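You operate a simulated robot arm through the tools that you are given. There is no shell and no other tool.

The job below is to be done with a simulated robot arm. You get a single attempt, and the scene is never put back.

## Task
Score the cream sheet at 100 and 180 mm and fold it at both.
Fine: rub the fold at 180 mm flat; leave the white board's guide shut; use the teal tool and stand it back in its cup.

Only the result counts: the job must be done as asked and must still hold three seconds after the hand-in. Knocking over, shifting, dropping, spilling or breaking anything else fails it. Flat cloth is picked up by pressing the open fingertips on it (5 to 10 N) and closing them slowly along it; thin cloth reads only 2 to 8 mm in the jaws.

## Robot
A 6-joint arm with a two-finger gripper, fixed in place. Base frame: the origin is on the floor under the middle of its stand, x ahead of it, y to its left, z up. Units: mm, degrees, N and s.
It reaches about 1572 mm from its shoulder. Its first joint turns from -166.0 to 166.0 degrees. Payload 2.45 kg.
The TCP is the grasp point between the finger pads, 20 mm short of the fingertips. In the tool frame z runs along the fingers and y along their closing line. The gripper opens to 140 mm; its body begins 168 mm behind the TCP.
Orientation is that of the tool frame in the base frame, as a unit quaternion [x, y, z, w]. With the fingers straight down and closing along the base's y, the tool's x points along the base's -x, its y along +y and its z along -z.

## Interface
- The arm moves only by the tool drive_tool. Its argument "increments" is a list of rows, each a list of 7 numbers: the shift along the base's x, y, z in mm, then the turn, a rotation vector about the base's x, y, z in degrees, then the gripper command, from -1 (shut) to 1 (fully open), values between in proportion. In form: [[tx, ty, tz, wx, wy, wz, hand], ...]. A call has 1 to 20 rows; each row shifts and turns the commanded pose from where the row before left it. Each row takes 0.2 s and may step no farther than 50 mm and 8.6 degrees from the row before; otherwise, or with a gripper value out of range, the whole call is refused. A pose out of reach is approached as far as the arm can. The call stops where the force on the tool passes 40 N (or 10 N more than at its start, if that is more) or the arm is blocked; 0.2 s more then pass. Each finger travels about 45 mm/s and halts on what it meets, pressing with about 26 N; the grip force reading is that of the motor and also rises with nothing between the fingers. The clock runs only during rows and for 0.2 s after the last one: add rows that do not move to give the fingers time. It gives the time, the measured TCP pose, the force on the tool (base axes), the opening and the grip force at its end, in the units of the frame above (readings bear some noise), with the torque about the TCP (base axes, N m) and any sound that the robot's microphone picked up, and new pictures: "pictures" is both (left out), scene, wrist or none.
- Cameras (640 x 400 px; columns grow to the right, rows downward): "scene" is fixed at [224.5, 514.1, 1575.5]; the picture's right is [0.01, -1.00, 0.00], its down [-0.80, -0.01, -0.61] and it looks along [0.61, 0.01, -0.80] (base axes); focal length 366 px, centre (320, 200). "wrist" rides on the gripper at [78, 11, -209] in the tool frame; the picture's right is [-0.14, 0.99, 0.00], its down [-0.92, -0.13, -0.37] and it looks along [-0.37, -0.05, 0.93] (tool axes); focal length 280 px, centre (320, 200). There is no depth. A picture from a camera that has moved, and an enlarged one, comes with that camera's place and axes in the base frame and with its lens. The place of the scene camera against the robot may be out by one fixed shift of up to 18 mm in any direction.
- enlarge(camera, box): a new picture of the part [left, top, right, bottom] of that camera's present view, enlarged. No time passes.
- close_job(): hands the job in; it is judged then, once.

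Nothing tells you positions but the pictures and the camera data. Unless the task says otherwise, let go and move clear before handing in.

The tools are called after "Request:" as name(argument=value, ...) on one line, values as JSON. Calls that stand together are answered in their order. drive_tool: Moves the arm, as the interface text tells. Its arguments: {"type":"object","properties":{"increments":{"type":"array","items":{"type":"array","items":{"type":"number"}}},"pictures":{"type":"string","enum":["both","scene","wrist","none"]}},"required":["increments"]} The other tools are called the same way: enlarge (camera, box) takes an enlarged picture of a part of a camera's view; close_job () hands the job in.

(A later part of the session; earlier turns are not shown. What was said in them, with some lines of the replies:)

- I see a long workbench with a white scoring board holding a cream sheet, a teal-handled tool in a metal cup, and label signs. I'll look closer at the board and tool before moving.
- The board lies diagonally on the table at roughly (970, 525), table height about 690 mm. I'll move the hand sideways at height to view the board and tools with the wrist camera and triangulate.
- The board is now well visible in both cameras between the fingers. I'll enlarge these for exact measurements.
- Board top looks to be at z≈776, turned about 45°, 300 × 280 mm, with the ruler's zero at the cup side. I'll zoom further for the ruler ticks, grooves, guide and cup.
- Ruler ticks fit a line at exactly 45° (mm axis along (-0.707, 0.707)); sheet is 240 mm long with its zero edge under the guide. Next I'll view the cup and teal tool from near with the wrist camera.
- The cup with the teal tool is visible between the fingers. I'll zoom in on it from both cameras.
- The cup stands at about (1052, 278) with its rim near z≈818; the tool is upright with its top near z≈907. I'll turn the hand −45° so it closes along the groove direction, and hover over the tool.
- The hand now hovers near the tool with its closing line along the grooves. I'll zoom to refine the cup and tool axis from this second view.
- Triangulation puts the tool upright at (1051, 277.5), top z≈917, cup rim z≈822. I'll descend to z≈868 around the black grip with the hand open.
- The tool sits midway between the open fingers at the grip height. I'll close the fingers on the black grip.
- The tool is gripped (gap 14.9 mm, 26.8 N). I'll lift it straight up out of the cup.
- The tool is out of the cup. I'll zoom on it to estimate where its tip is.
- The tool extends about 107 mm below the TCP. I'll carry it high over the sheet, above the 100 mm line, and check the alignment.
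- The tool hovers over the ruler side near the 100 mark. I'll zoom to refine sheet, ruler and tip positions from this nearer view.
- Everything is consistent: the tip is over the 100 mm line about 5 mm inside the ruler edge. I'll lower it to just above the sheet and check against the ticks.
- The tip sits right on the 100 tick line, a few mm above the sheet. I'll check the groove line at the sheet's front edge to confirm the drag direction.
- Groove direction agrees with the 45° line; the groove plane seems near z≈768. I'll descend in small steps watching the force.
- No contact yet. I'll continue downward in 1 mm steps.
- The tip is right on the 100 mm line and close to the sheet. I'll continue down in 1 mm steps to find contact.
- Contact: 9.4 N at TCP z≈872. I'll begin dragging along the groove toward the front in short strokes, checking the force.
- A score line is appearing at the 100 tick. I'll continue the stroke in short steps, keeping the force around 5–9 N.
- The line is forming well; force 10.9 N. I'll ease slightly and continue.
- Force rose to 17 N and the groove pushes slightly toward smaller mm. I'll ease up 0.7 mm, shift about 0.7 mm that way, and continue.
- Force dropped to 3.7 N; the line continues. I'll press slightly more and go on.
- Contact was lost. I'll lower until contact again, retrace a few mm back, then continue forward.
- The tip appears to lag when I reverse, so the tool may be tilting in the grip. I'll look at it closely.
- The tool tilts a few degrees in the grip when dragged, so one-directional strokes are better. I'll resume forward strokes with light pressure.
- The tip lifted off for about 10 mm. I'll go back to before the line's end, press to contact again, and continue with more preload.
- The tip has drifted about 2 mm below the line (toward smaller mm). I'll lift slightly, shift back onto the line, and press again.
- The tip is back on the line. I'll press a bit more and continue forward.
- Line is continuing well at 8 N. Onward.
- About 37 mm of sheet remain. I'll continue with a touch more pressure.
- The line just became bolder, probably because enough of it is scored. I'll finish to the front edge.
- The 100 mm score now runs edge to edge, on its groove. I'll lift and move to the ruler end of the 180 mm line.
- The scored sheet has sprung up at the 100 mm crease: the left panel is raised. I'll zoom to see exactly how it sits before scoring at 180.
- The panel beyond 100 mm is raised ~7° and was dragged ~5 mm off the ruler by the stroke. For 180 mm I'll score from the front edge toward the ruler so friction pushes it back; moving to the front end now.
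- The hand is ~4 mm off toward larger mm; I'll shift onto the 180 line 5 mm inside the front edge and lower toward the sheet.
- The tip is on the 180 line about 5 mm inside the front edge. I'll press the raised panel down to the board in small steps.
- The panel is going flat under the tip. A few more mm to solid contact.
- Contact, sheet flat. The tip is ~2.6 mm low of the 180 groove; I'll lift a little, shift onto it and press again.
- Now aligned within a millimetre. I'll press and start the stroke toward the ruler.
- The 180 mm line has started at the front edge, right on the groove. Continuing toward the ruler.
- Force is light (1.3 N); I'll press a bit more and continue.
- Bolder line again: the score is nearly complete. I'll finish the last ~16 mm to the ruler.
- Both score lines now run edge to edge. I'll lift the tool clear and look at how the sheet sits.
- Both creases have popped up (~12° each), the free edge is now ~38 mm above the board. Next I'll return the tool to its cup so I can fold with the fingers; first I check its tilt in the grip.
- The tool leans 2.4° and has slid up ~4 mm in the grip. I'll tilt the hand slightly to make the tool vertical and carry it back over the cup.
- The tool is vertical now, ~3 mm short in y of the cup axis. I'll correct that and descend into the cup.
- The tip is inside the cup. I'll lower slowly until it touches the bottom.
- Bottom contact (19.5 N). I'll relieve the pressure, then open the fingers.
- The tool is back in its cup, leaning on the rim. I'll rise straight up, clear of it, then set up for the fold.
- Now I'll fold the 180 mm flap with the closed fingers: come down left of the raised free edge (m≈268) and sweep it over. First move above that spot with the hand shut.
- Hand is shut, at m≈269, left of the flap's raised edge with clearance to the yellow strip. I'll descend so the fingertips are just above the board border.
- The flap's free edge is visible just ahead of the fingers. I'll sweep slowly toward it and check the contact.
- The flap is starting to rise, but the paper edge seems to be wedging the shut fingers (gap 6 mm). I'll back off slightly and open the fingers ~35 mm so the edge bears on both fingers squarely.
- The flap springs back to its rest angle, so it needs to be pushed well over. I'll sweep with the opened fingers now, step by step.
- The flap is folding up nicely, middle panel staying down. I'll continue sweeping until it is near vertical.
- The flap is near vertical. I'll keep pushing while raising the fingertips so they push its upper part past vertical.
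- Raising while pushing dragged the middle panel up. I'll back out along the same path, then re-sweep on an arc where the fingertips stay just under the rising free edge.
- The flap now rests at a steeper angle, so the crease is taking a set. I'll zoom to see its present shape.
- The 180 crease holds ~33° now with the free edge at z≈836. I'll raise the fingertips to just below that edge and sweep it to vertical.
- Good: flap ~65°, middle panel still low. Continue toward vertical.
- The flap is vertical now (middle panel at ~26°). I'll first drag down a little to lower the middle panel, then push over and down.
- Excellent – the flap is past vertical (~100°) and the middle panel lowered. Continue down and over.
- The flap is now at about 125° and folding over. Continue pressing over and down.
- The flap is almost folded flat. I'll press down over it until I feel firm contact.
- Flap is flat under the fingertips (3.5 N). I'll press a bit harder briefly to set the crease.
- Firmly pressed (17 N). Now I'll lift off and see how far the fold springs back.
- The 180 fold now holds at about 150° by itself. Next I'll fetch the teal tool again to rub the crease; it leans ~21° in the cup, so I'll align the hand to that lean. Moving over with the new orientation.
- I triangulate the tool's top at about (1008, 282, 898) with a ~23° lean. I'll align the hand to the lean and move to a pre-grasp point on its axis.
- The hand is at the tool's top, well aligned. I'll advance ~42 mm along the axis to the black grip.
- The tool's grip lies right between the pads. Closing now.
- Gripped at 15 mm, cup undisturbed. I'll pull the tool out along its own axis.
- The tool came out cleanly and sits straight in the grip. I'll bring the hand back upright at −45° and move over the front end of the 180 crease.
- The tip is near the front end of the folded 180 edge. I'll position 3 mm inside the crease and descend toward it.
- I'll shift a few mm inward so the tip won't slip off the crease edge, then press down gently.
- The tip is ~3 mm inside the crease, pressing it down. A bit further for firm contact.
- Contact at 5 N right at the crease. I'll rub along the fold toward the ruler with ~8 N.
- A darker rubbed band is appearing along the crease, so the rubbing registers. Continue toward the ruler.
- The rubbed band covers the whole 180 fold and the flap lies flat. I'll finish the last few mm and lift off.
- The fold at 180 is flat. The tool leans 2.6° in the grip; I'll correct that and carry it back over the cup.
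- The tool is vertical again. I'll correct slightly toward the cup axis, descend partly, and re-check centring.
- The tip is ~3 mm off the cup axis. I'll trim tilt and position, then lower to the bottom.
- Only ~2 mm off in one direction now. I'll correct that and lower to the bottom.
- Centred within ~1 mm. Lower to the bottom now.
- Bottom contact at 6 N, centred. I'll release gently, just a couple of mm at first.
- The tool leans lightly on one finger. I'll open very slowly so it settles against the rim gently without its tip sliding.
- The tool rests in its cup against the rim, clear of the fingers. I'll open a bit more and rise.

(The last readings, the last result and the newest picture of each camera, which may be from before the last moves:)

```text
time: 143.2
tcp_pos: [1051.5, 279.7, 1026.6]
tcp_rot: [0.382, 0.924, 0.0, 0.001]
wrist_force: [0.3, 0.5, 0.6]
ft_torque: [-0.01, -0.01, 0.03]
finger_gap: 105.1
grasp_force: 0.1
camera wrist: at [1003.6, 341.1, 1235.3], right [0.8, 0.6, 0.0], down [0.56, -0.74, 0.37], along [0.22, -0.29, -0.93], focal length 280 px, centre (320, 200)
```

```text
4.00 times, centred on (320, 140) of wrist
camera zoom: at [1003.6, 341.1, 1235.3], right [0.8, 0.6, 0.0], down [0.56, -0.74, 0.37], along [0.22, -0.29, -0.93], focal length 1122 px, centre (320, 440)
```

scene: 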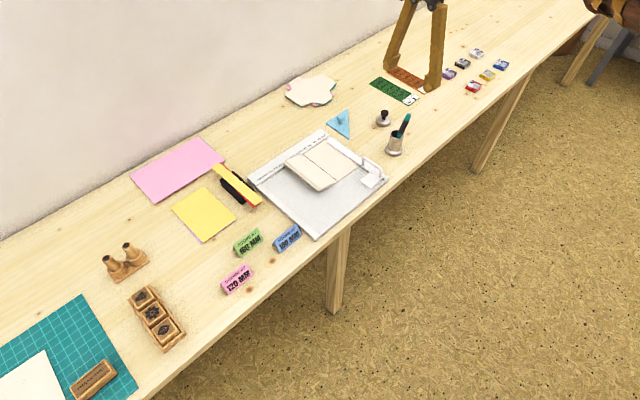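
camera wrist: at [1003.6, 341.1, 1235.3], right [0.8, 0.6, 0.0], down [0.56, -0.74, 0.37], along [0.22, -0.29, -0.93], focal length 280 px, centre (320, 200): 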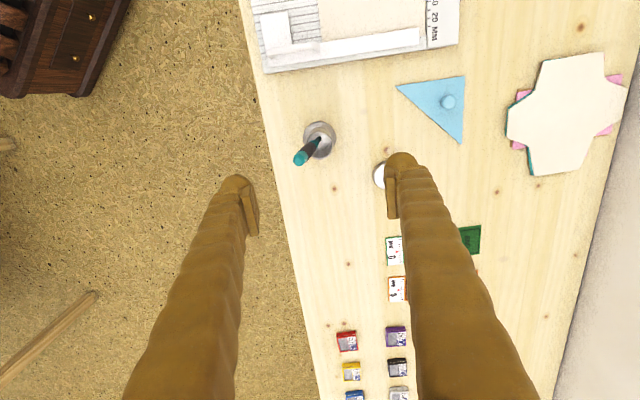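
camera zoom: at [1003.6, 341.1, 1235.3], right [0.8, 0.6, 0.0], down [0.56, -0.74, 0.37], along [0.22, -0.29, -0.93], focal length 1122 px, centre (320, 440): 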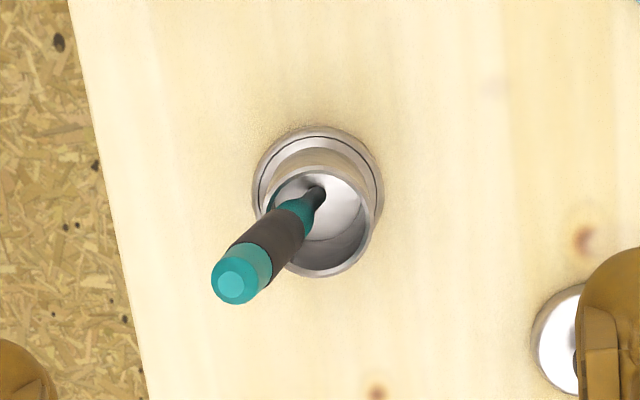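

The tool stands in its cup leaning on the rim. Now for the 100 mm fold: I'll go to the left of the raised folded edge (m≈178) with fingers ~35 mm open and come down beside it.

Request:
drive_tool(increments=[[-21.3, 38.5, 0, 0, 0, 0, 0.3], [-21.3, 38.5, 0, 0, 0, 0, 0], [-21.3, 38.5, 0, 0, 0, 0, -0.3], [-21.3, 38.5, 0, 0, 0, 0, -0.5], [-21.3, 38.5, 0, 0, 0, 0, -0.5], [-21.3, 38.5, 0, 0, 0, 0, -0.5], [-21.3, 38.5, 0, 0, 0, 0, -0.5], [-21.3, 38.1, 0, 0, 0, 0, -0.5], [0, 0, -40, 0, 0, 0, -0.5], [0, 0, -40, 0, 0, 0, -0.5], [0, 0, -40, 0, 0, 0, -0.5], [0, 0, -30, 0, 0, 0, -0.5], [0, 0, 0, 0, 0, 0, -0.5], [0, 0, 0, 0, 0, 0, -0.5]], pictures="both")

Request:
enlarge(camera="scene", box=[250, 110, 380, 220])

Request:
enlarge(camera="wrist", box=[180, 90, 440, 290])

```text
time: 146.2
tcp_pos: [880.1, 586.1, 873.4]
tcp_rot: [0.383, 0.924, 0.0, 0.0]
wrist_force: [0.1, -0.6, -1.0]
ft_torque: [-0.01, -0.01, -0.02]
finger_gap: 34.9
grasp_force: 0.1
camera wrist: at [832.3, 647.8, 1083.5], right [0.8, 0.6, 0.0], down [0.56, -0.74, 0.37], along [0.22, -0.29, -0.93], focal length 280 px, centre (320, 200)
```

scene: 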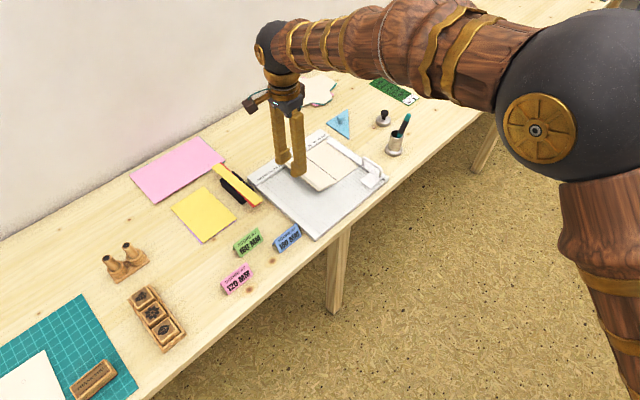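
wrist: 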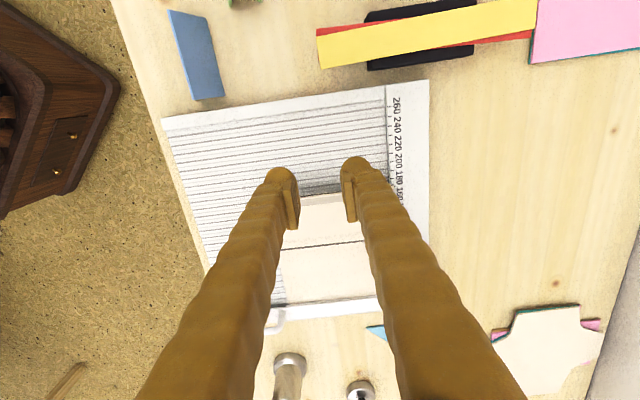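

```text
3.64 times, centred on (315, 165) of scene
camera zoom: at [224.5, 514.1, 1575.5], right [0.01, -1.0, 0.0], down [-0.8, -0.01, -0.61], along [0.61, 0.01, -0.8], focal length 1331 px, centre (338, 327)
```

zoom: 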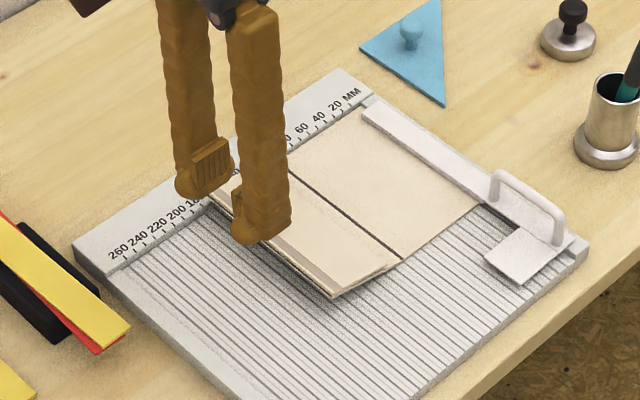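

```text
2.00 times, centred on (310, 190) of wrist
camera zoom: at [832.3, 647.8, 1083.5], right [0.8, 0.6, 0.0], down [0.56, -0.74, 0.37], along [0.22, -0.29, -0.93], focal length 561 px, centre (340, 220)
```

zoom: 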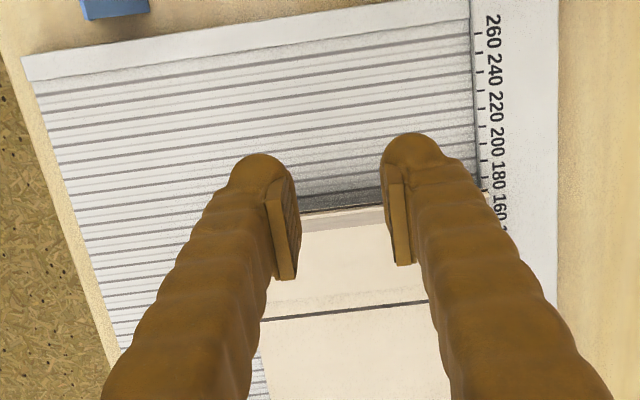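

I'm left of the folded edge with clearance. Descending beside it now.

Request:
drive_tool(increments=[[0, 0, -30, 0, 0, 0, -0.5], [0, 0, -25, 0, 0, 0, -0.5], [0, 0, -15, 0, 0, 0, -0.5], [0, 0, -8, 0, 0, 0, -0.5], [0, 0, 0, 0, 0, 0, -0.5]], pictures="none")

Request:
enlarge(camera="scene", box=[250, 120, 370, 220])

Request:
enlarge(camera="wrist", box=[200, 120, 440, 280])

```text
time: 147.4
tcp_pos: [878.0, 584.5, 796.9]
tcp_rot: [0.382, 0.924, 0.0, 0.0]
wrist_force: [0.7, 0.7, -0.2]
ft_torque: [-0.02, -0.03, -0.03]
finger_gap: 34.9
grasp_force: 0.1
```

```text
4.00 times, centred on (310, 170) of scene
camera zoom: at [224.5, 514.1, 1575.5], right [0.01, -1.0, 0.0], down [-0.8, -0.01, -0.61], along [0.61, 0.01, -0.8], focal length 1464 px, centre (360, 320)
```

zoom: 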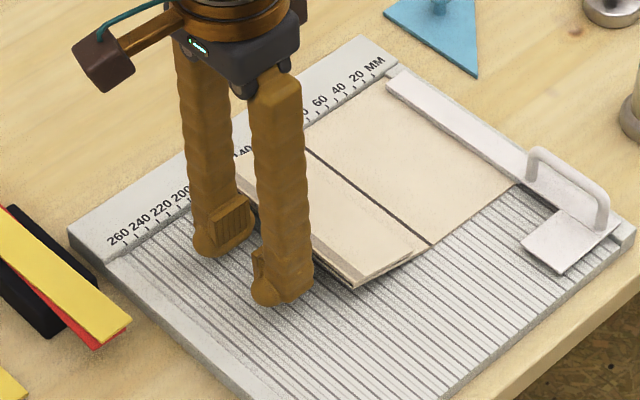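

```text
2.50 times, centred on (320, 200) of wrist
camera zoom: at [829.7, 646.2, 1005.4], right [0.8, 0.6, 0.0], down [0.56, -0.74, 0.37], along [0.22, -0.29, -0.93], focal length 701 px, centre (320, 200)
```

zoom: 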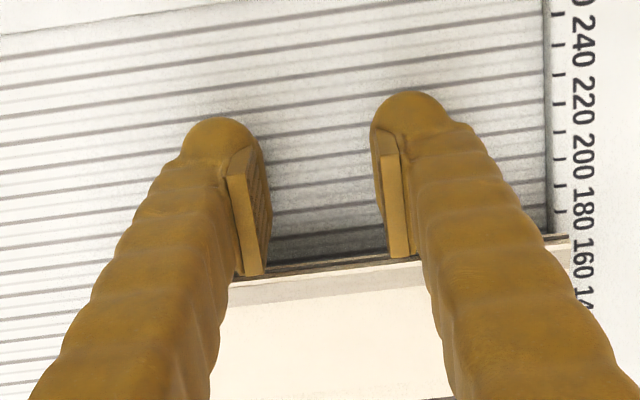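

The folded edge is about 15 mm ahead of the fingers. I'll approach it, then lift it with friction by moving up while pressing lightly.

Request:
drive_tool(increments=[[2.5, -2.5, 0, 0, 0, 0, -0.5], [2.5, -2.5, 0, 0, 0, 0, -0.5], [2.5, -2.5, 0, 0, 0, 0, -0.5], [2, -2, 0, 0, 0, 0, -0.5], [0, 0, 0, 0, 0, 0, -0.5]], pictures="none")

Request:
enlarge(camera="scene", box=[270, 130, 360, 210])

Request:
enlarge(camera="wrist", box=[200, 120, 440, 280])

```text
time: 148.6
tcp_pos: [887.8, 576.1, 797.8]
tcp_rot: [0.382, 0.924, 0.0, 0.0]
wrist_force: [-13.7, 6.4, 3.4]
ft_torque: [-0.01, 0.17, -0.2]
finger_gap: 35.4
grasp_force: 0.6
```

```text
5.00 times, centred on (315, 170) of scene
camera zoom: at [224.5, 514.1, 1575.5], right [0.01, -1.0, 0.0], down [-0.8, -0.01, -0.61], along [0.61, 0.01, -0.8], focal length 1831 px, centre (345, 350)
```

zoom: 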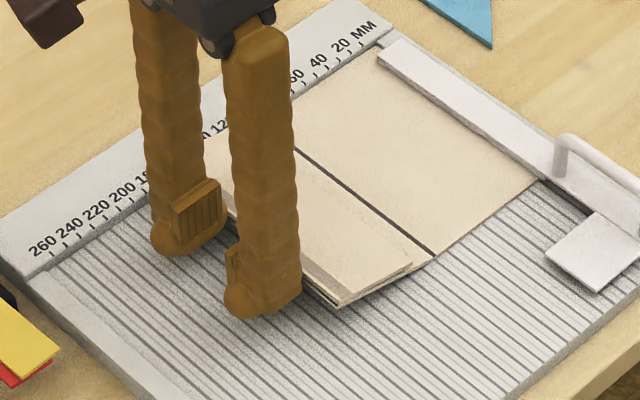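

```text
2.50 times, centred on (320, 200) of wrist
camera zoom: at [839.9, 638.5, 1006.3], right [0.8, 0.6, 0.0], down [0.56, -0.74, 0.37], along [0.22, -0.29, -0.93], focal length 701 px, centre (320, 200)
```

zoom: 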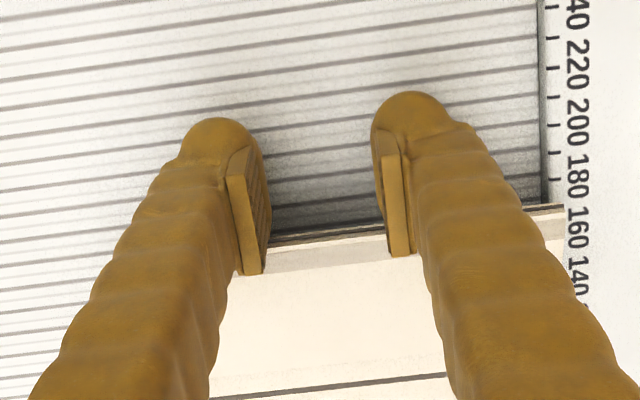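

Firm contact with the folded edge (15 N inward). Now I'll move up along its arc so friction carries it up.

Request:
drive_tool(increments=[[0.2, -0.2, 3, 0, 0, 0, -0.5], [0.5, -0.5, 4, 0, 0, 0, -0.5], [0.7, -0.7, 4, 0, 0, 0, -0.5], [0.9, -0.9, 4, 0, 0, 0, -0.5], [0, 0, 0, 0, 0, 0, -0.5]], pictures="none")

Request:
enlarge(camera="scene", box=[270, 130, 360, 210])

Request:
enlarge(camera="wrist", box=[200, 120, 440, 280])

```text
time: 149.8
tcp_pos: [891.3, 574.6, 812.5]
tcp_rot: [0.382, 0.924, 0.0, 0.0]
wrist_force: [0.7, -0.8, 0.3]
ft_torque: [0.03, 0.04, 0.01]
finger_gap: 35.1
grasp_force: 0.1
```

```text
5.00 times, centred on (315, 170) of scene
camera zoom: at [224.5, 514.1, 1575.5], right [0.01, -1.0, 0.0], down [-0.8, -0.01, -0.61], along [0.61, 0.01, -0.8], focal length 1831 px, centre (345, 350)
```

zoom: 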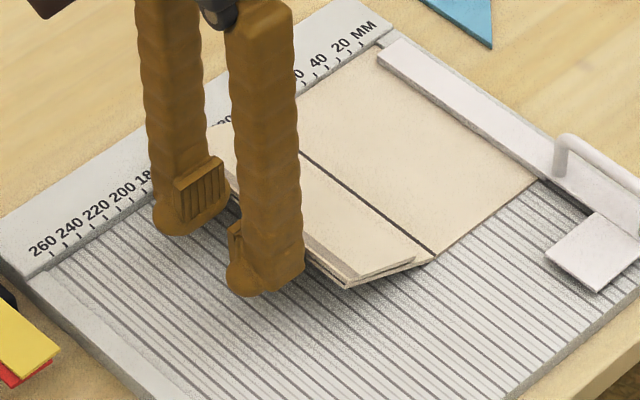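

```text
2.50 times, centred on (320, 200) of wrist
camera zoom: at [843.0, 636.6, 1021.3], right [0.8, 0.6, 0.0], down [0.56, -0.74, 0.37], along [0.22, -0.29, -0.93], focal length 701 px, centre (320, 200)
```

zoom: 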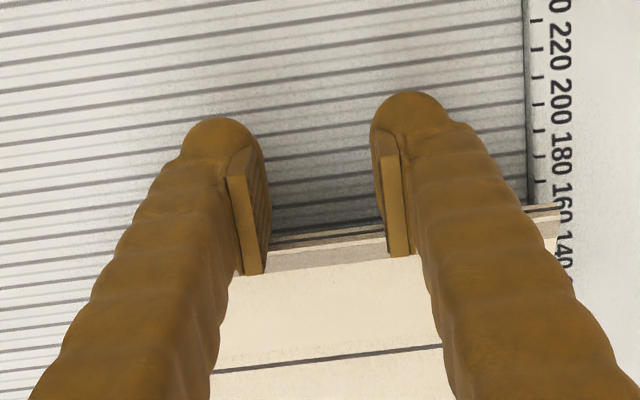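

It works – the panel rose to ~27°. I'll continue along the arc.

Request:
drive_tool(increments=[[2.3, -2.3, 4, 0, 0, 0, -0.5], [2.4, -2.4, 4.3, 0, 0, 0, -0.5], [2.4, -2.4, 4.3, 0, 0, 0, -0.5], [2.6, -2.6, 4, 0, 0, 0, -0.5], [2.8, -2.8, 3.8, 0, 0, 0, -0.5], [0, 0, 0, 0, 0, 0, -0.5]], pictures="none")

Request:
enlarge(camera="scene", box=[270, 130, 360, 210])

Request:
enlarge(camera="wrist", box=[200, 120, 440, 280])

```text
time: 151.2
tcp_pos: [902.9, 560.7, 832.3]
tcp_rot: [0.382, 0.924, 0.0, 0.0]
wrist_force: [-0.4, 0.2, 0.5]
ft_torque: [-0.02, -0.01, -0.02]
finger_gap: 35.1
grasp_force: 0.1
```

```text
5.00 times, centred on (315, 170) of scene
camera zoom: at [224.5, 514.1, 1575.5], right [0.01, -1.0, 0.0], down [-0.8, -0.01, -0.61], along [0.61, 0.01, -0.8], focal length 1831 px, centre (345, 350)
```

zoom: 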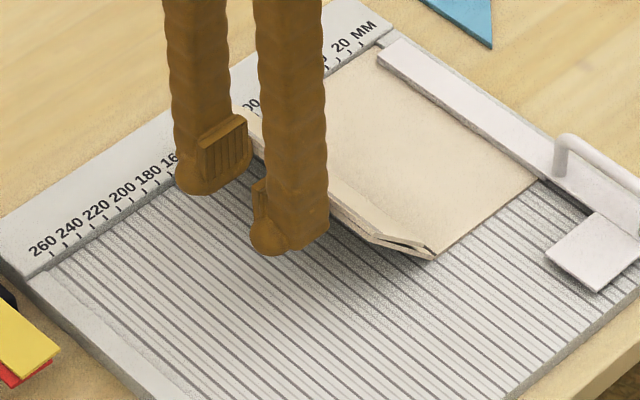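

```text
2.50 times, centred on (320, 200) of wrist
camera zoom: at [855.5, 623.4, 1041.3], right [0.8, 0.6, 0.0], down [0.56, -0.74, 0.37], along [0.22, -0.29, -0.93], focal length 701 px, centre (320, 200)
```

zoom: 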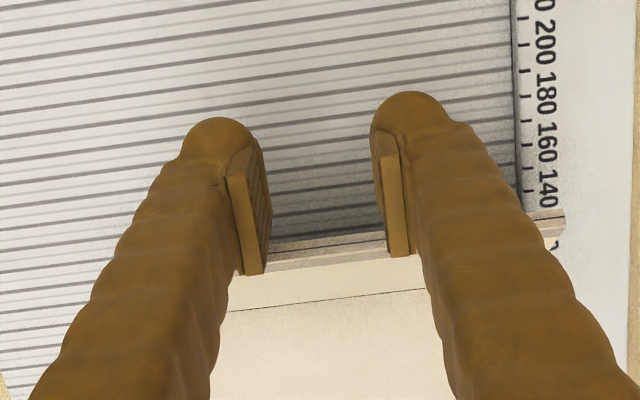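

The panel is at ~50°. I'll keep pushing toward vertical with only slight rise.

Request:
drive_tool(increments=[[2.8, -2.8, 2, 0, 0, 0, -0.5], [2.8, -2.8, 2, 0, 0, 0, -0.5], [2.8, -2.8, 1.5, 0, 0, 0, -0.5], [2.8, -2.8, 1.5, 0, 0, 0, -0.5], [2.8, -2.8, 1, 0, 0, 0, -0.5], [2.8, -2.8, 1, 0, 0, 0, -0.5], [2.8, -2.8, 1, 0, 0, 0, -0.5], [2.8, -2.8, 1, 0, 0, 0, -0.5], [0, 0, 0, 0, 0, 0, -0.5]], pictures="none")

Request:
enlarge(camera="scene", box=[270, 120, 370, 210])

Request:
enlarge(camera="wrist", box=[200, 120, 440, 280])

```text
time: 153.2
tcp_pos: [925.9, 539.9, 843.1]
tcp_rot: [0.382, 0.924, -0.001, 0.0]
wrist_force: [1.0, 0.0, -0.1]
ft_torque: [0.0, 0.02, 0.0]
finger_gap: 35.1
grasp_force: 0.1
```

```text
4.44 times, centred on (320, 165) of scene
camera zoom: at [224.5, 514.1, 1575.5], right [0.01, -1.0, 0.0], down [-0.8, -0.01, -0.61], along [0.61, 0.01, -0.8], focal length 1627 px, centre (320, 356)
```

zoom: 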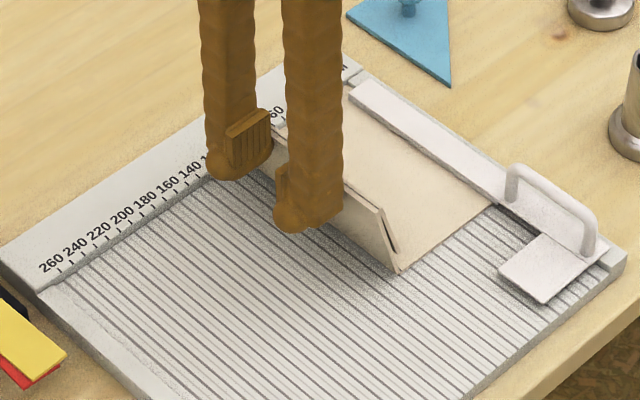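

```text
2.50 times, centred on (320, 200) of wrist
camera zoom: at [877.3, 600.8, 1052.7], right [0.8, 0.6, 0.0], down [0.56, -0.74, 0.37], along [0.22, -0.29, -0.93], focal length 701 px, centre (320, 200)
```

zoom: 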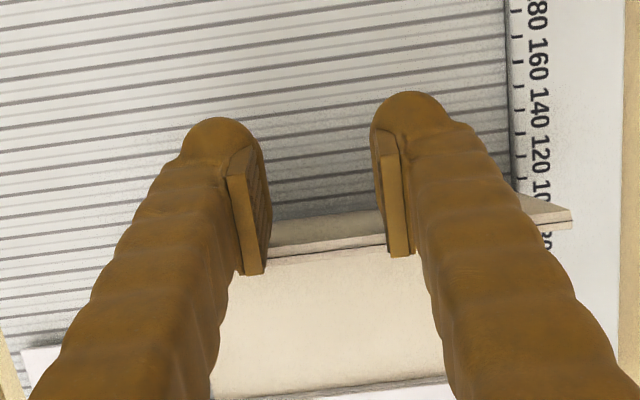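

The panel is at ~75°. I'll push on to vertical, then over and down.

Request:
drive_tool(increments=[[3.4, -3.4, 1.5, 0, 0, 0, -0.5], [3.4, -3.4, 1.5, 0, 0, 0, -0.5], [3.4, -3.4, 1.5, 0, 0, 0, -0.5], [3.4, -3.4, 1, 0, 0, 0, -0.5], [3.4, -3.4, 0, 0, 0, 0, -0.5], [2.8, -2.8, -2, 0, 0, 0, -0.5], [2.8, -2.8, -2, 0, 0, 0, -0.5], [0, 0, 0, 0, 0, 0, -0.5]], pictures="none")

Request:
enlarge(camera="scene", box=[270, 120, 380, 210])

Request:
enlarge(camera="wrist", box=[200, 120, 440, 280])

```text
time: 155.0
tcp_pos: [950.0, 518.2, 844.0]
tcp_rot: [0.382, 0.924, 0.0, 0.0]
wrist_force: [0.5, 0.2, -0.7]
ft_torque: [0.0, -0.02, -0.01]
finger_gap: 35.0
grasp_force: 0.1
```

```text
4.44 times, centred on (325, 165) of scene
camera zoom: at [224.5, 514.1, 1575.5], right [0.01, -1.0, 0.0], down [-0.8, -0.01, -0.61], along [0.61, 0.01, -0.8], focal length 1627 px, centre (298, 356)
```

zoom: 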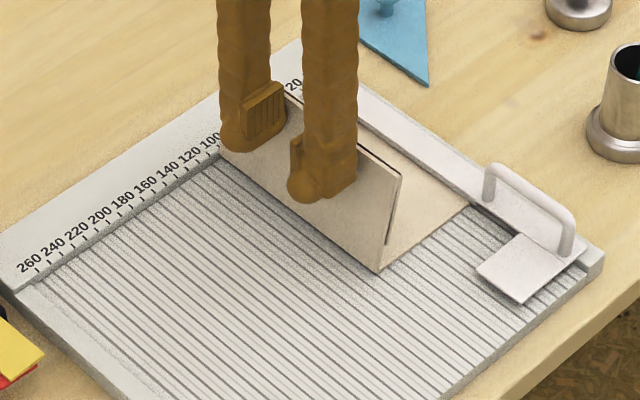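

```text
2.50 times, centred on (320, 200) of wrist
camera zoom: at [901.5, 578.9, 1053.4], right [0.8, 0.6, 0.0], down [0.56, -0.74, 0.37], along [0.22, -0.29, -0.93], focal length 701 px, centre (320, 200)
```

zoom: 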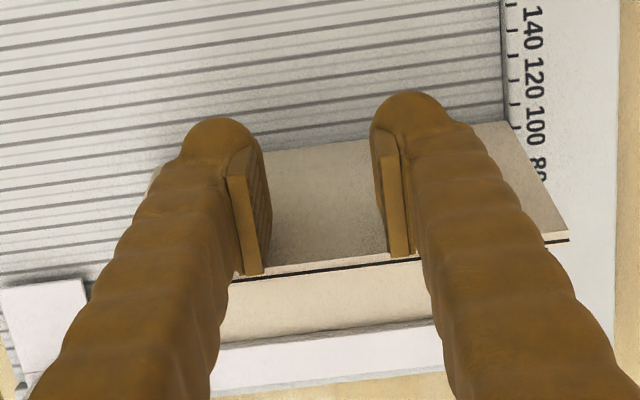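

The panel is just past vertical. Now over and down.

Request:
drive_tool(increments=[[3, -3, -4, 0, 0, 0, -0.5], [3, -3, -5, 0, 0, 0, -0.5], [3, -3, -5, 0, 0, 0, -0.5], [2.8, -2.8, -5, 0, 0, 0, -0.5], [0, 0, 0, 0, 0, 0, -0.5]], pictures="none")

Request:
enlarge(camera="scene", box=[270, 120, 380, 210])

Request:
enlarge(camera="wrist", box=[200, 120, 440, 280])

```text
time: 156.2
tcp_pos: [960.9, 505.7, 826.2]
tcp_rot: [0.382, 0.924, 0.0, 0.0]
wrist_force: [0.5, 0.5, 0.0]
ft_torque: [-0.01, 0.06, 0.0]
finger_gap: 35.0
grasp_force: 0.1
```

```text
4.44 times, centred on (325, 165) of scene
camera zoom: at [224.5, 514.1, 1575.5], right [0.01, -1.0, 0.0], down [-0.8, -0.01, -0.61], along [0.61, 0.01, -0.8], focal length 1627 px, centre (298, 356)
```

zoom: 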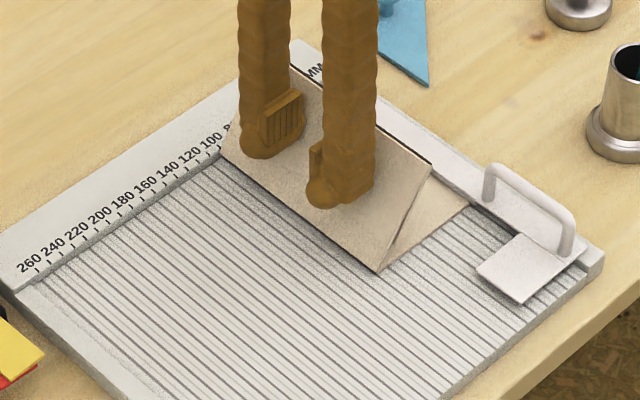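

```text
2.50 times, centred on (320, 200) of wrist
camera zoom: at [913.1, 567.3, 1035.8], right [0.8, 0.6, 0.0], down [0.56, -0.74, 0.37], along [0.22, -0.29, -0.93], focal length 701 px, centre (320, 200)
```

zoom: 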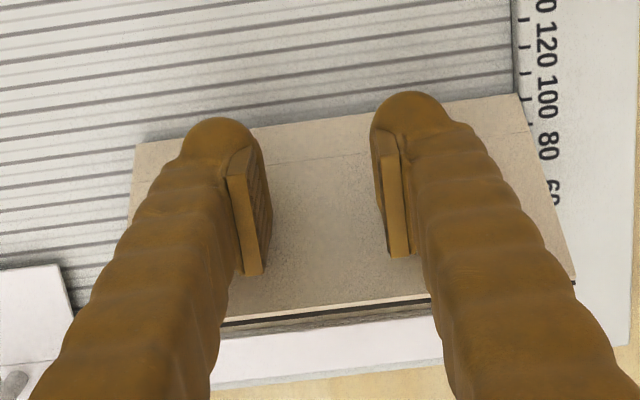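

The panel is at ~128°. Continue over and down toward flat.

Request:
drive_tool(increments=[[3.5, -3.5, -3, 0, 0, 0, -0.5], [3.5, -3.5, -4, 0, 0, 0, -0.5], [3.5, -3.5, -4, 0, 0, 0, -0.5], [3, -3, -4, 0, 0, 0, -0.5], [2, -2, -4, 0, 0, 0, -0.5], [0, 0, 0, 0, 0, 0, -0.5]], pictures="none")

Request:
enlarge(camera="scene", box=[270, 120, 380, 210])

Request:
enlarge(camera="wrist", box=[200, 120, 440, 280])

```text
time: 157.6
tcp_pos: [975.8, 490.2, 808.6]
tcp_rot: [0.383, 0.924, 0.0, 0.0]
wrist_force: [-1.0, -0.8, 1.2]
ft_torque: [-0.02, 0.01, 0.01]
finger_gap: 35.0
grasp_force: 0.1
```

```text
4.44 times, centred on (325, 165) of scene
camera zoom: at [224.5, 514.1, 1575.5], right [0.01, -1.0, 0.0], down [-0.8, -0.01, -0.61], along [0.61, 0.01, -0.8], focal length 1627 px, centre (298, 356)
```

zoom: 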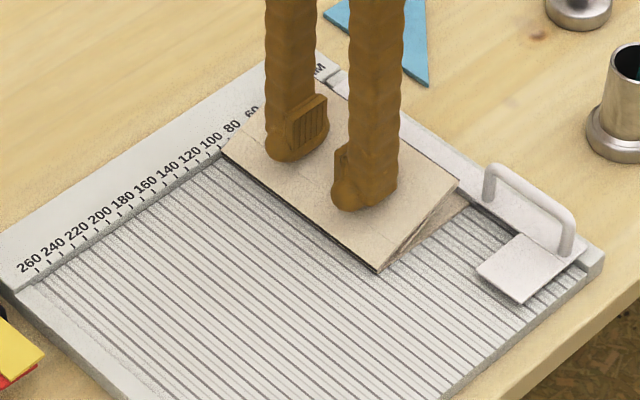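

```text
2.50 times, centred on (320, 200) of wrist
camera zoom: at [928.6, 551.3, 1017.1], right [0.8, 0.6, 0.0], down [0.56, -0.74, 0.37], along [0.22, -0.29, -0.93], focal length 701 px, centre (320, 200)
```

zoom: 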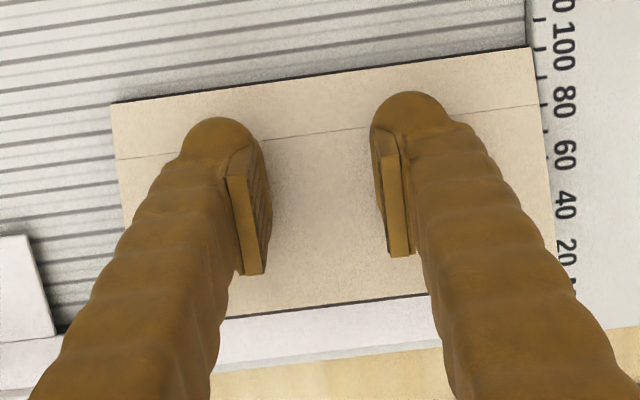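

The panel is at ~155°, its edge just short of the guide. I'll press it down until firm contact.

Request:
drive_tool(increments=[[2, -2, -4, 0, 0, 0, -0.5], [1.5, -1.5, -4, 0, 0, 0, -0.5], [0, 0, -3, 0, 0, 0, -0.5], [0, 0, -2, 0, 0, 0, -0.5], [0, 0, -1.5, 0, 0, 0, -0.5], [0, 0, 0, 0, 0, 0, -0.5]], pictures="none")

Request:
enlarge(camera="scene", box=[270, 120, 380, 210])

Request:
enlarge(camera="wrist", box=[200, 120, 440, 280])

```text
time: 159.0
tcp_pos: [979.2, 485.9, 793.9]
tcp_rot: [0.383, 0.924, 0.0, 0.0]
wrist_force: [-0.9, 0.8, 1.7]
ft_torque: [-0.01, -0.03, 0.0]
finger_gap: 35.2
grasp_force: 0.1
```

```text
4.44 times, centred on (325, 165) of scene
camera zoom: at [224.5, 514.1, 1575.5], right [0.01, -1.0, 0.0], down [-0.8, -0.01, -0.61], along [0.61, 0.01, -0.8], focal length 1627 px, centre (298, 356)
```

zoom: 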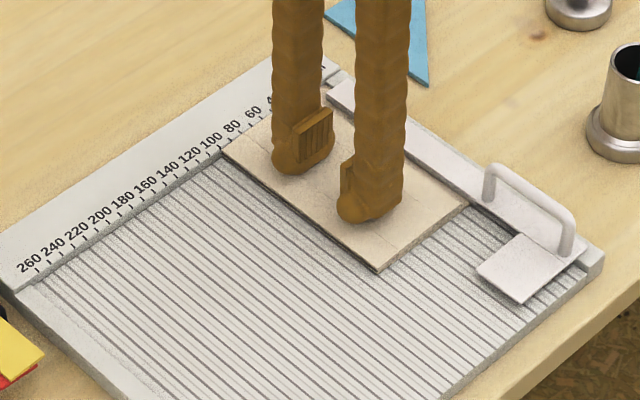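

```text
2.50 times, centred on (320, 200) of wrist
camera zoom: at [931.6, 547.2, 1002.2], right [0.8, 0.6, 0.0], down [0.56, -0.74, 0.37], along [0.22, -0.29, -0.93], focal length 701 px, centre (320, 200)
```

zoom: 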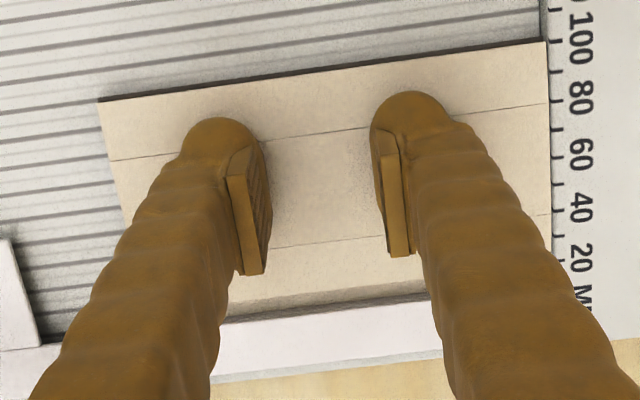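

Nearly flat. Press a little more to set it.

Request:
drive_tool(increments=[[0, 0, -0.8, 0, 0, 0, -0.5], [0, 0, -0.6, 0, 0, 0, -0.5], [0, 0, 0, 0, 0, 0, -0.5]], pictures="none")

```text
time: 159.8
tcp_pos: [980.0, 485.8, 792.5]
tcp_rot: [0.383, 0.924, 0.0, 0.001]
wrist_force: [-2.8, 1.3, 6.6]
ft_torque: [-0.02, -0.02, -0.04]
finger_gap: 35.0
grasp_force: 0.0
```

Request:
drive_tool(increments=[[0, 0, -0.6, 0, 0, 0, -0.5], [0, 0, -0.4, 0, 0, 0, -0.5], [0, 0, 0, 0, 0, 0, -0.5], [0, 0, 0, 0, 0, 0, -0.5]], pictures="none")

Request:
enlarge(camera="scene", box=[270, 120, 380, 210])

```text
time: 160.8
tcp_pos: [977.9, 485.4, 792.0]
tcp_rot: [0.383, 0.924, 0.001, 0.001]
wrist_force: [6.2, -1.2, 21.6]
ft_torque: [-0.13, -0.23, 0.05]
finger_gap: 35.1
grasp_force: 0.0
```

```text
4.44 times, centred on (325, 165) of scene
camera zoom: at [224.5, 514.1, 1575.5], right [0.01, -1.0, 0.0], down [-0.8, -0.01, -0.61], along [0.61, 0.01, -0.8], focal length 1627 px, centre (298, 356)
```

zoom: 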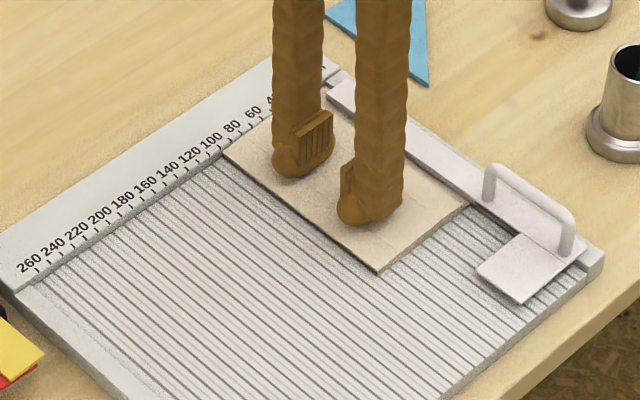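

Pressed flat at ~20 N. Now lift clear and check both folds.

Request:
drive_tool(increments=[[0, 0, 2, 0, 0, 0, -0.5], [0, 0, 10, 0, 0, 0, -0.5], [0, 0, 25, 0, 0, 0, -0.5], [0, 0, 40, 0, 0, 0, -0.5], [0, 0, 45, 0, 0, 0, -0.5], [0, 0, 45, 0, 0, 0, -0.5], [-20, 0, 40, 0, 0, 0, -0.5], [-40, 0, 20, 0, 0, 0, -0.5], [-40, 0, 0, 0, 0, 0, -0.5], [0, 0, 0, 0, 0, 0, -0.5]], pictures="both")

Request:
enlarge(camera="scene", box=[240, 110, 400, 220])

Request:
enlarge(camera="wrist", box=[160, 80, 440, 300])

```text
time: 163.0
tcp_pos: [879.9, 491.5, 1016.8]
tcp_rot: [0.383, 0.924, -0.001, 0.0]
wrist_force: [0.3, -0.3, -1.1]
ft_torque: [-0.01, -0.03, -0.01]
finger_gap: 35.0
grasp_force: 0.1
camera wrist: at [831.9, 552.2, 1225.9], right [0.8, 0.6, 0.0], down [0.56, -0.74, 0.37], along [0.22, -0.29, -0.93], focal length 280 px, centre (320, 200)
```

scene: 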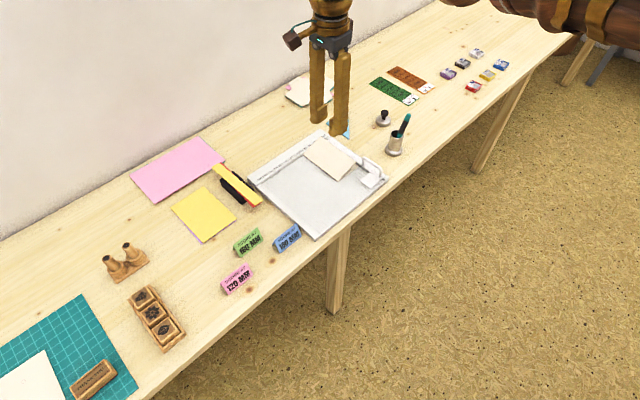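
wrist: 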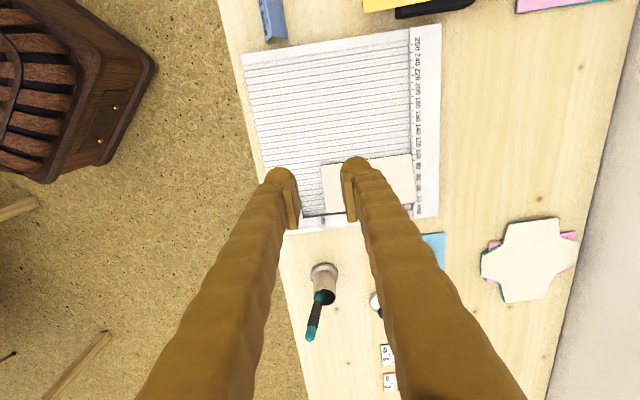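

```text
3.64 times, centred on (320, 165) of scene
camera zoom: at [224.5, 514.1, 1575.5], right [0.01, -1.0, 0.0], down [-0.8, -0.01, -0.61], along [0.61, 0.01, -0.8], focal length 1331 px, centre (320, 327)
```

zoom: 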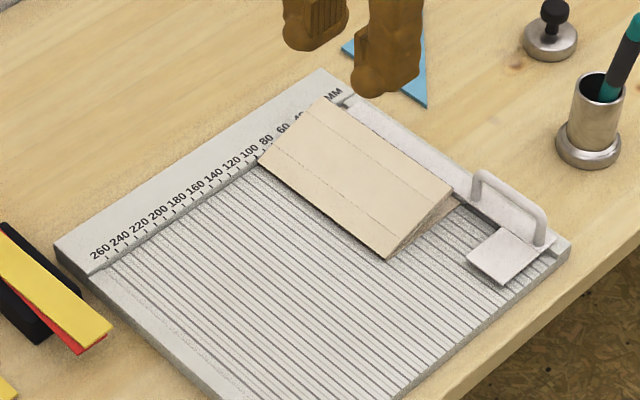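

```text
1.82 times, centred on (300, 190) of wrist
camera zoom: at [831.9, 552.2, 1225.9], right [0.8, 0.6, 0.0], down [0.56, -0.74, 0.37], along [0.22, -0.29, -0.93], focal length 510 px, centre (356, 218)
```

zoom: 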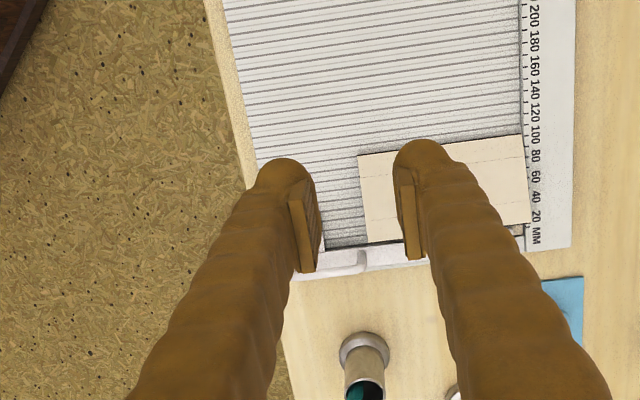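

Both folds hold by themselves (100 mm fold at ~155°, 180 mm fold flat inside). I'll inspect the sheet, guide and tool closely.

Request:
enlarge(camera="scene", box=[295, 130, 395, 200])

Request:
enlarge(camera="scene", box=[370, 95, 430, 165])

Request:
enlarge(camera="wrist", box=[280, 140, 440, 260])

Request:
enlarge(camera="scene", box=[130, 130, 330, 300])

```text
5.71 times, centred on (345, 165) of scene
camera zoom: at [224.5, 514.1, 1575.5], right [0.01, -1.0, 0.0], down [-0.8, -0.01, -0.61], along [0.61, 0.01, -0.8], focal length 2092 px, centre (177, 400)
```

zoom: 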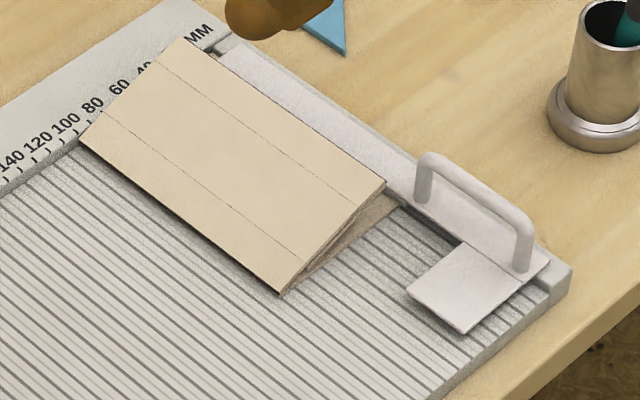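

```text
5.71 times, centred on (400, 130) of scene
camera zoom: at [224.5, 514.1, 1575.5], right [0.01, -1.0, 0.0], down [-0.8, -0.01, -0.61], along [0.61, 0.01, -0.8], focal length 2092 px, centre (-137, 600)
```

zoom: 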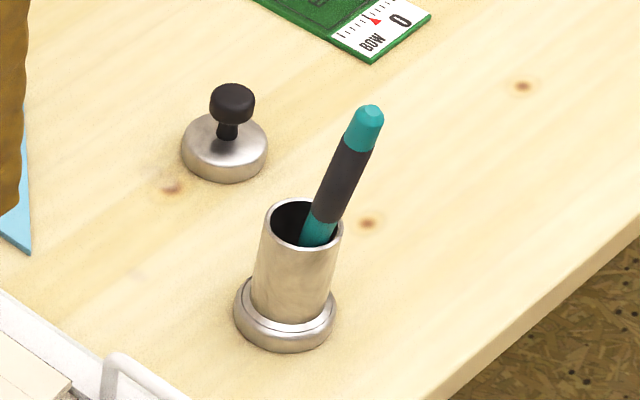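

```text
3.33 times, centred on (360, 200) of wrist
camera zoom: at [831.9, 552.2, 1225.9], right [0.8, 0.6, 0.0], down [0.56, -0.74, 0.37], along [0.22, -0.29, -0.93], focal length 935 px, centre (187, 200)
```

zoom: 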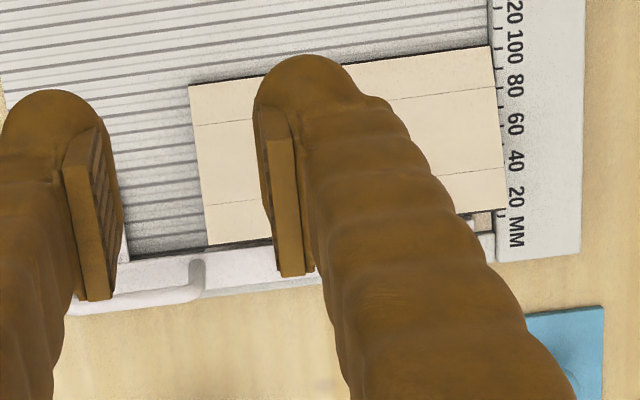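

```text
2.35 times, centred on (230, 215) of scene
camera zoom: at [224.5, 514.1, 1575.5], right [0.01, -1.0, 0.0], down [-0.8, -0.01, -0.61], along [0.61, 0.01, -0.8], focal length 862 px, centre (532, 165)
```

zoom: 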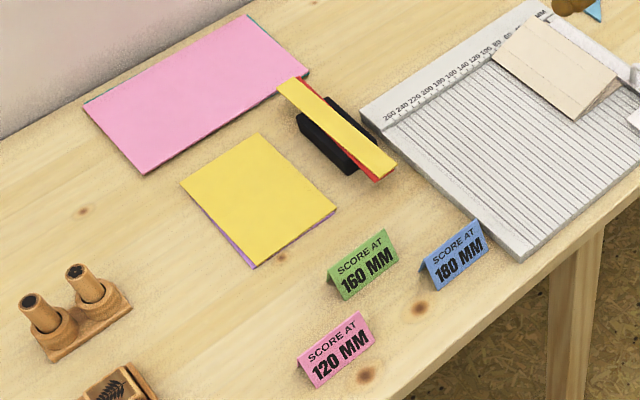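

Sheet is folded at 100 and 180, the guide is shut, tool stands in its cup, and everything else is undisturbed. I'll move the arm well clear and check that all stays put.

Request:
drive_tool(increments=[[-40, -20, 20, 0, 0, 0, -0.5], [-40, -20, 20, 0, 0, 0, -0.5], [-40, -20, 20, 0, 0, 0, -0.5], [-40, -20, 20, 0, 0, 0, -0.5], [0, 0, 0, 0, 0, 0, -0.5], [0, 0, 0, 0, 0, 0, -0.5], [0, 0, 0, 0, 0, 0, -0.5], [0, 0, 0, 0, 0, 0, -0.5], [0, 0, 0, 0, 0, 0, -0.5], [0, 0, 0, 0, 0, 0, -0.5]], pictures="both")

Request:
enlarge(camera="scene", box=[240, 100, 420, 220])

Request:
enlarge(camera="scene", box=[370, 95, 430, 165])

```text
time: 165.2
tcp_pos: [718.7, 409.7, 1094.4]
tcp_rot: [0.383, 0.924, 0.0, 0.0]
wrist_force: [-0.2, 0.1, -0.6]
ft_torque: [0.02, -0.01, 0.03]
finger_gap: 35.1
grasp_force: 0.0
camera wrist: at [671.2, 471.6, 1302.9], right [0.8, 0.6, 0.0], down [0.56, -0.74, 0.37], along [0.22, -0.29, -0.93], focal length 280 px, centre (320, 200)
```

scene: 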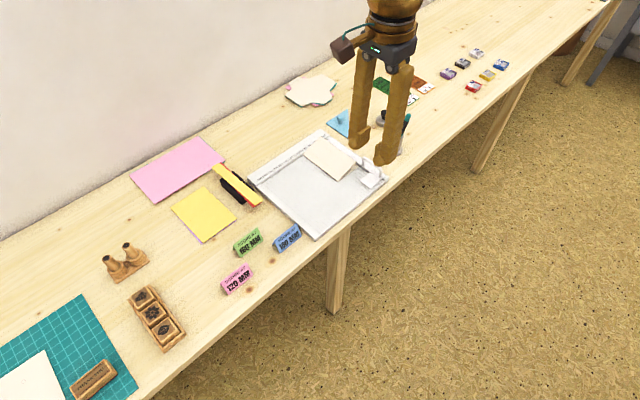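
wrist: 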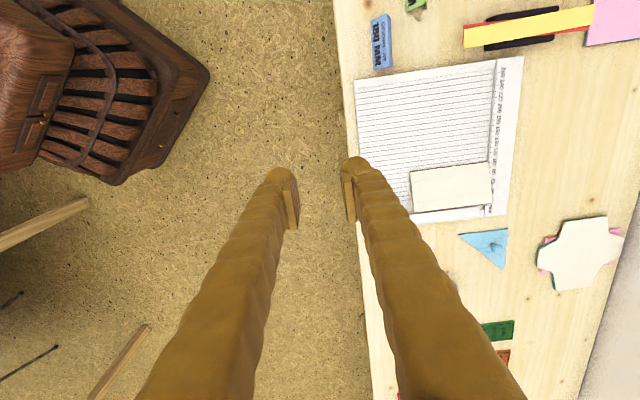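

```text
3.33 times, centred on (330, 160) of scene
camera zoom: at [224.5, 514.1, 1575.5], right [0.01, -1.0, 0.0], down [-0.8, -0.01, -0.61], along [0.61, 0.01, -0.8], focal length 1220 px, centre (287, 333)
```

zoom: 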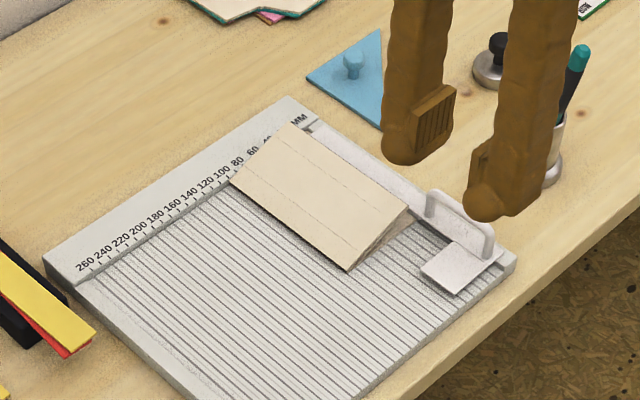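

```text
5.71 times, centred on (400, 130) of scene
camera zoom: at [224.5, 514.1, 1575.5], right [0.01, -1.0, 0.0], down [-0.8, -0.01, -0.61], along [0.61, 0.01, -0.8], focal length 2092 px, centre (-137, 600)
```

zoom: 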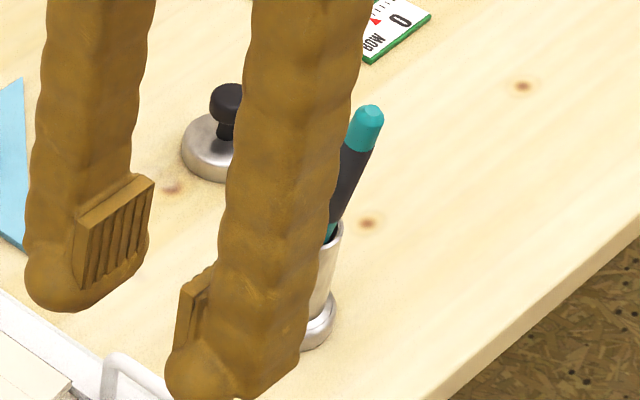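

Everything is stable: the sheet stays folded at both scores, the 180 fold is rubbed flat, the guide is shut, and the teal tool stands in its cup. Handing in the job.

Request:
close_job()

```text
The job is handed in.
```

The job is handed in: the cream sheet is scored at 100 and 180 mm and folded at both. I have no judging result back yet.

- **Scores:** both lines run edge to edge, within about 1 mm of the 100 and 180 mm grooves.
- **180 mm fold:** I rubbed it flat with the teal tool; the rubbed band showed along its whole length. It is now tucked inside the 100 mm fold.
- **100 mm fold:** it holds at roughly 155–165°, not fully flat. I pressed it down with the fingers but did not rub it, since you only asked for that at 180.
- **Guide:** it stayed shut.
- **Teal tool:** it is back in its cup but leans about 20° against the rim. It stood upright at the start, and I could not get it to stand straight again on its own.

I saw no other object on the bench moved or knocked over, and nothing shifted in the last seconds I watched before hand-in. The arm is open and clear of the bench.
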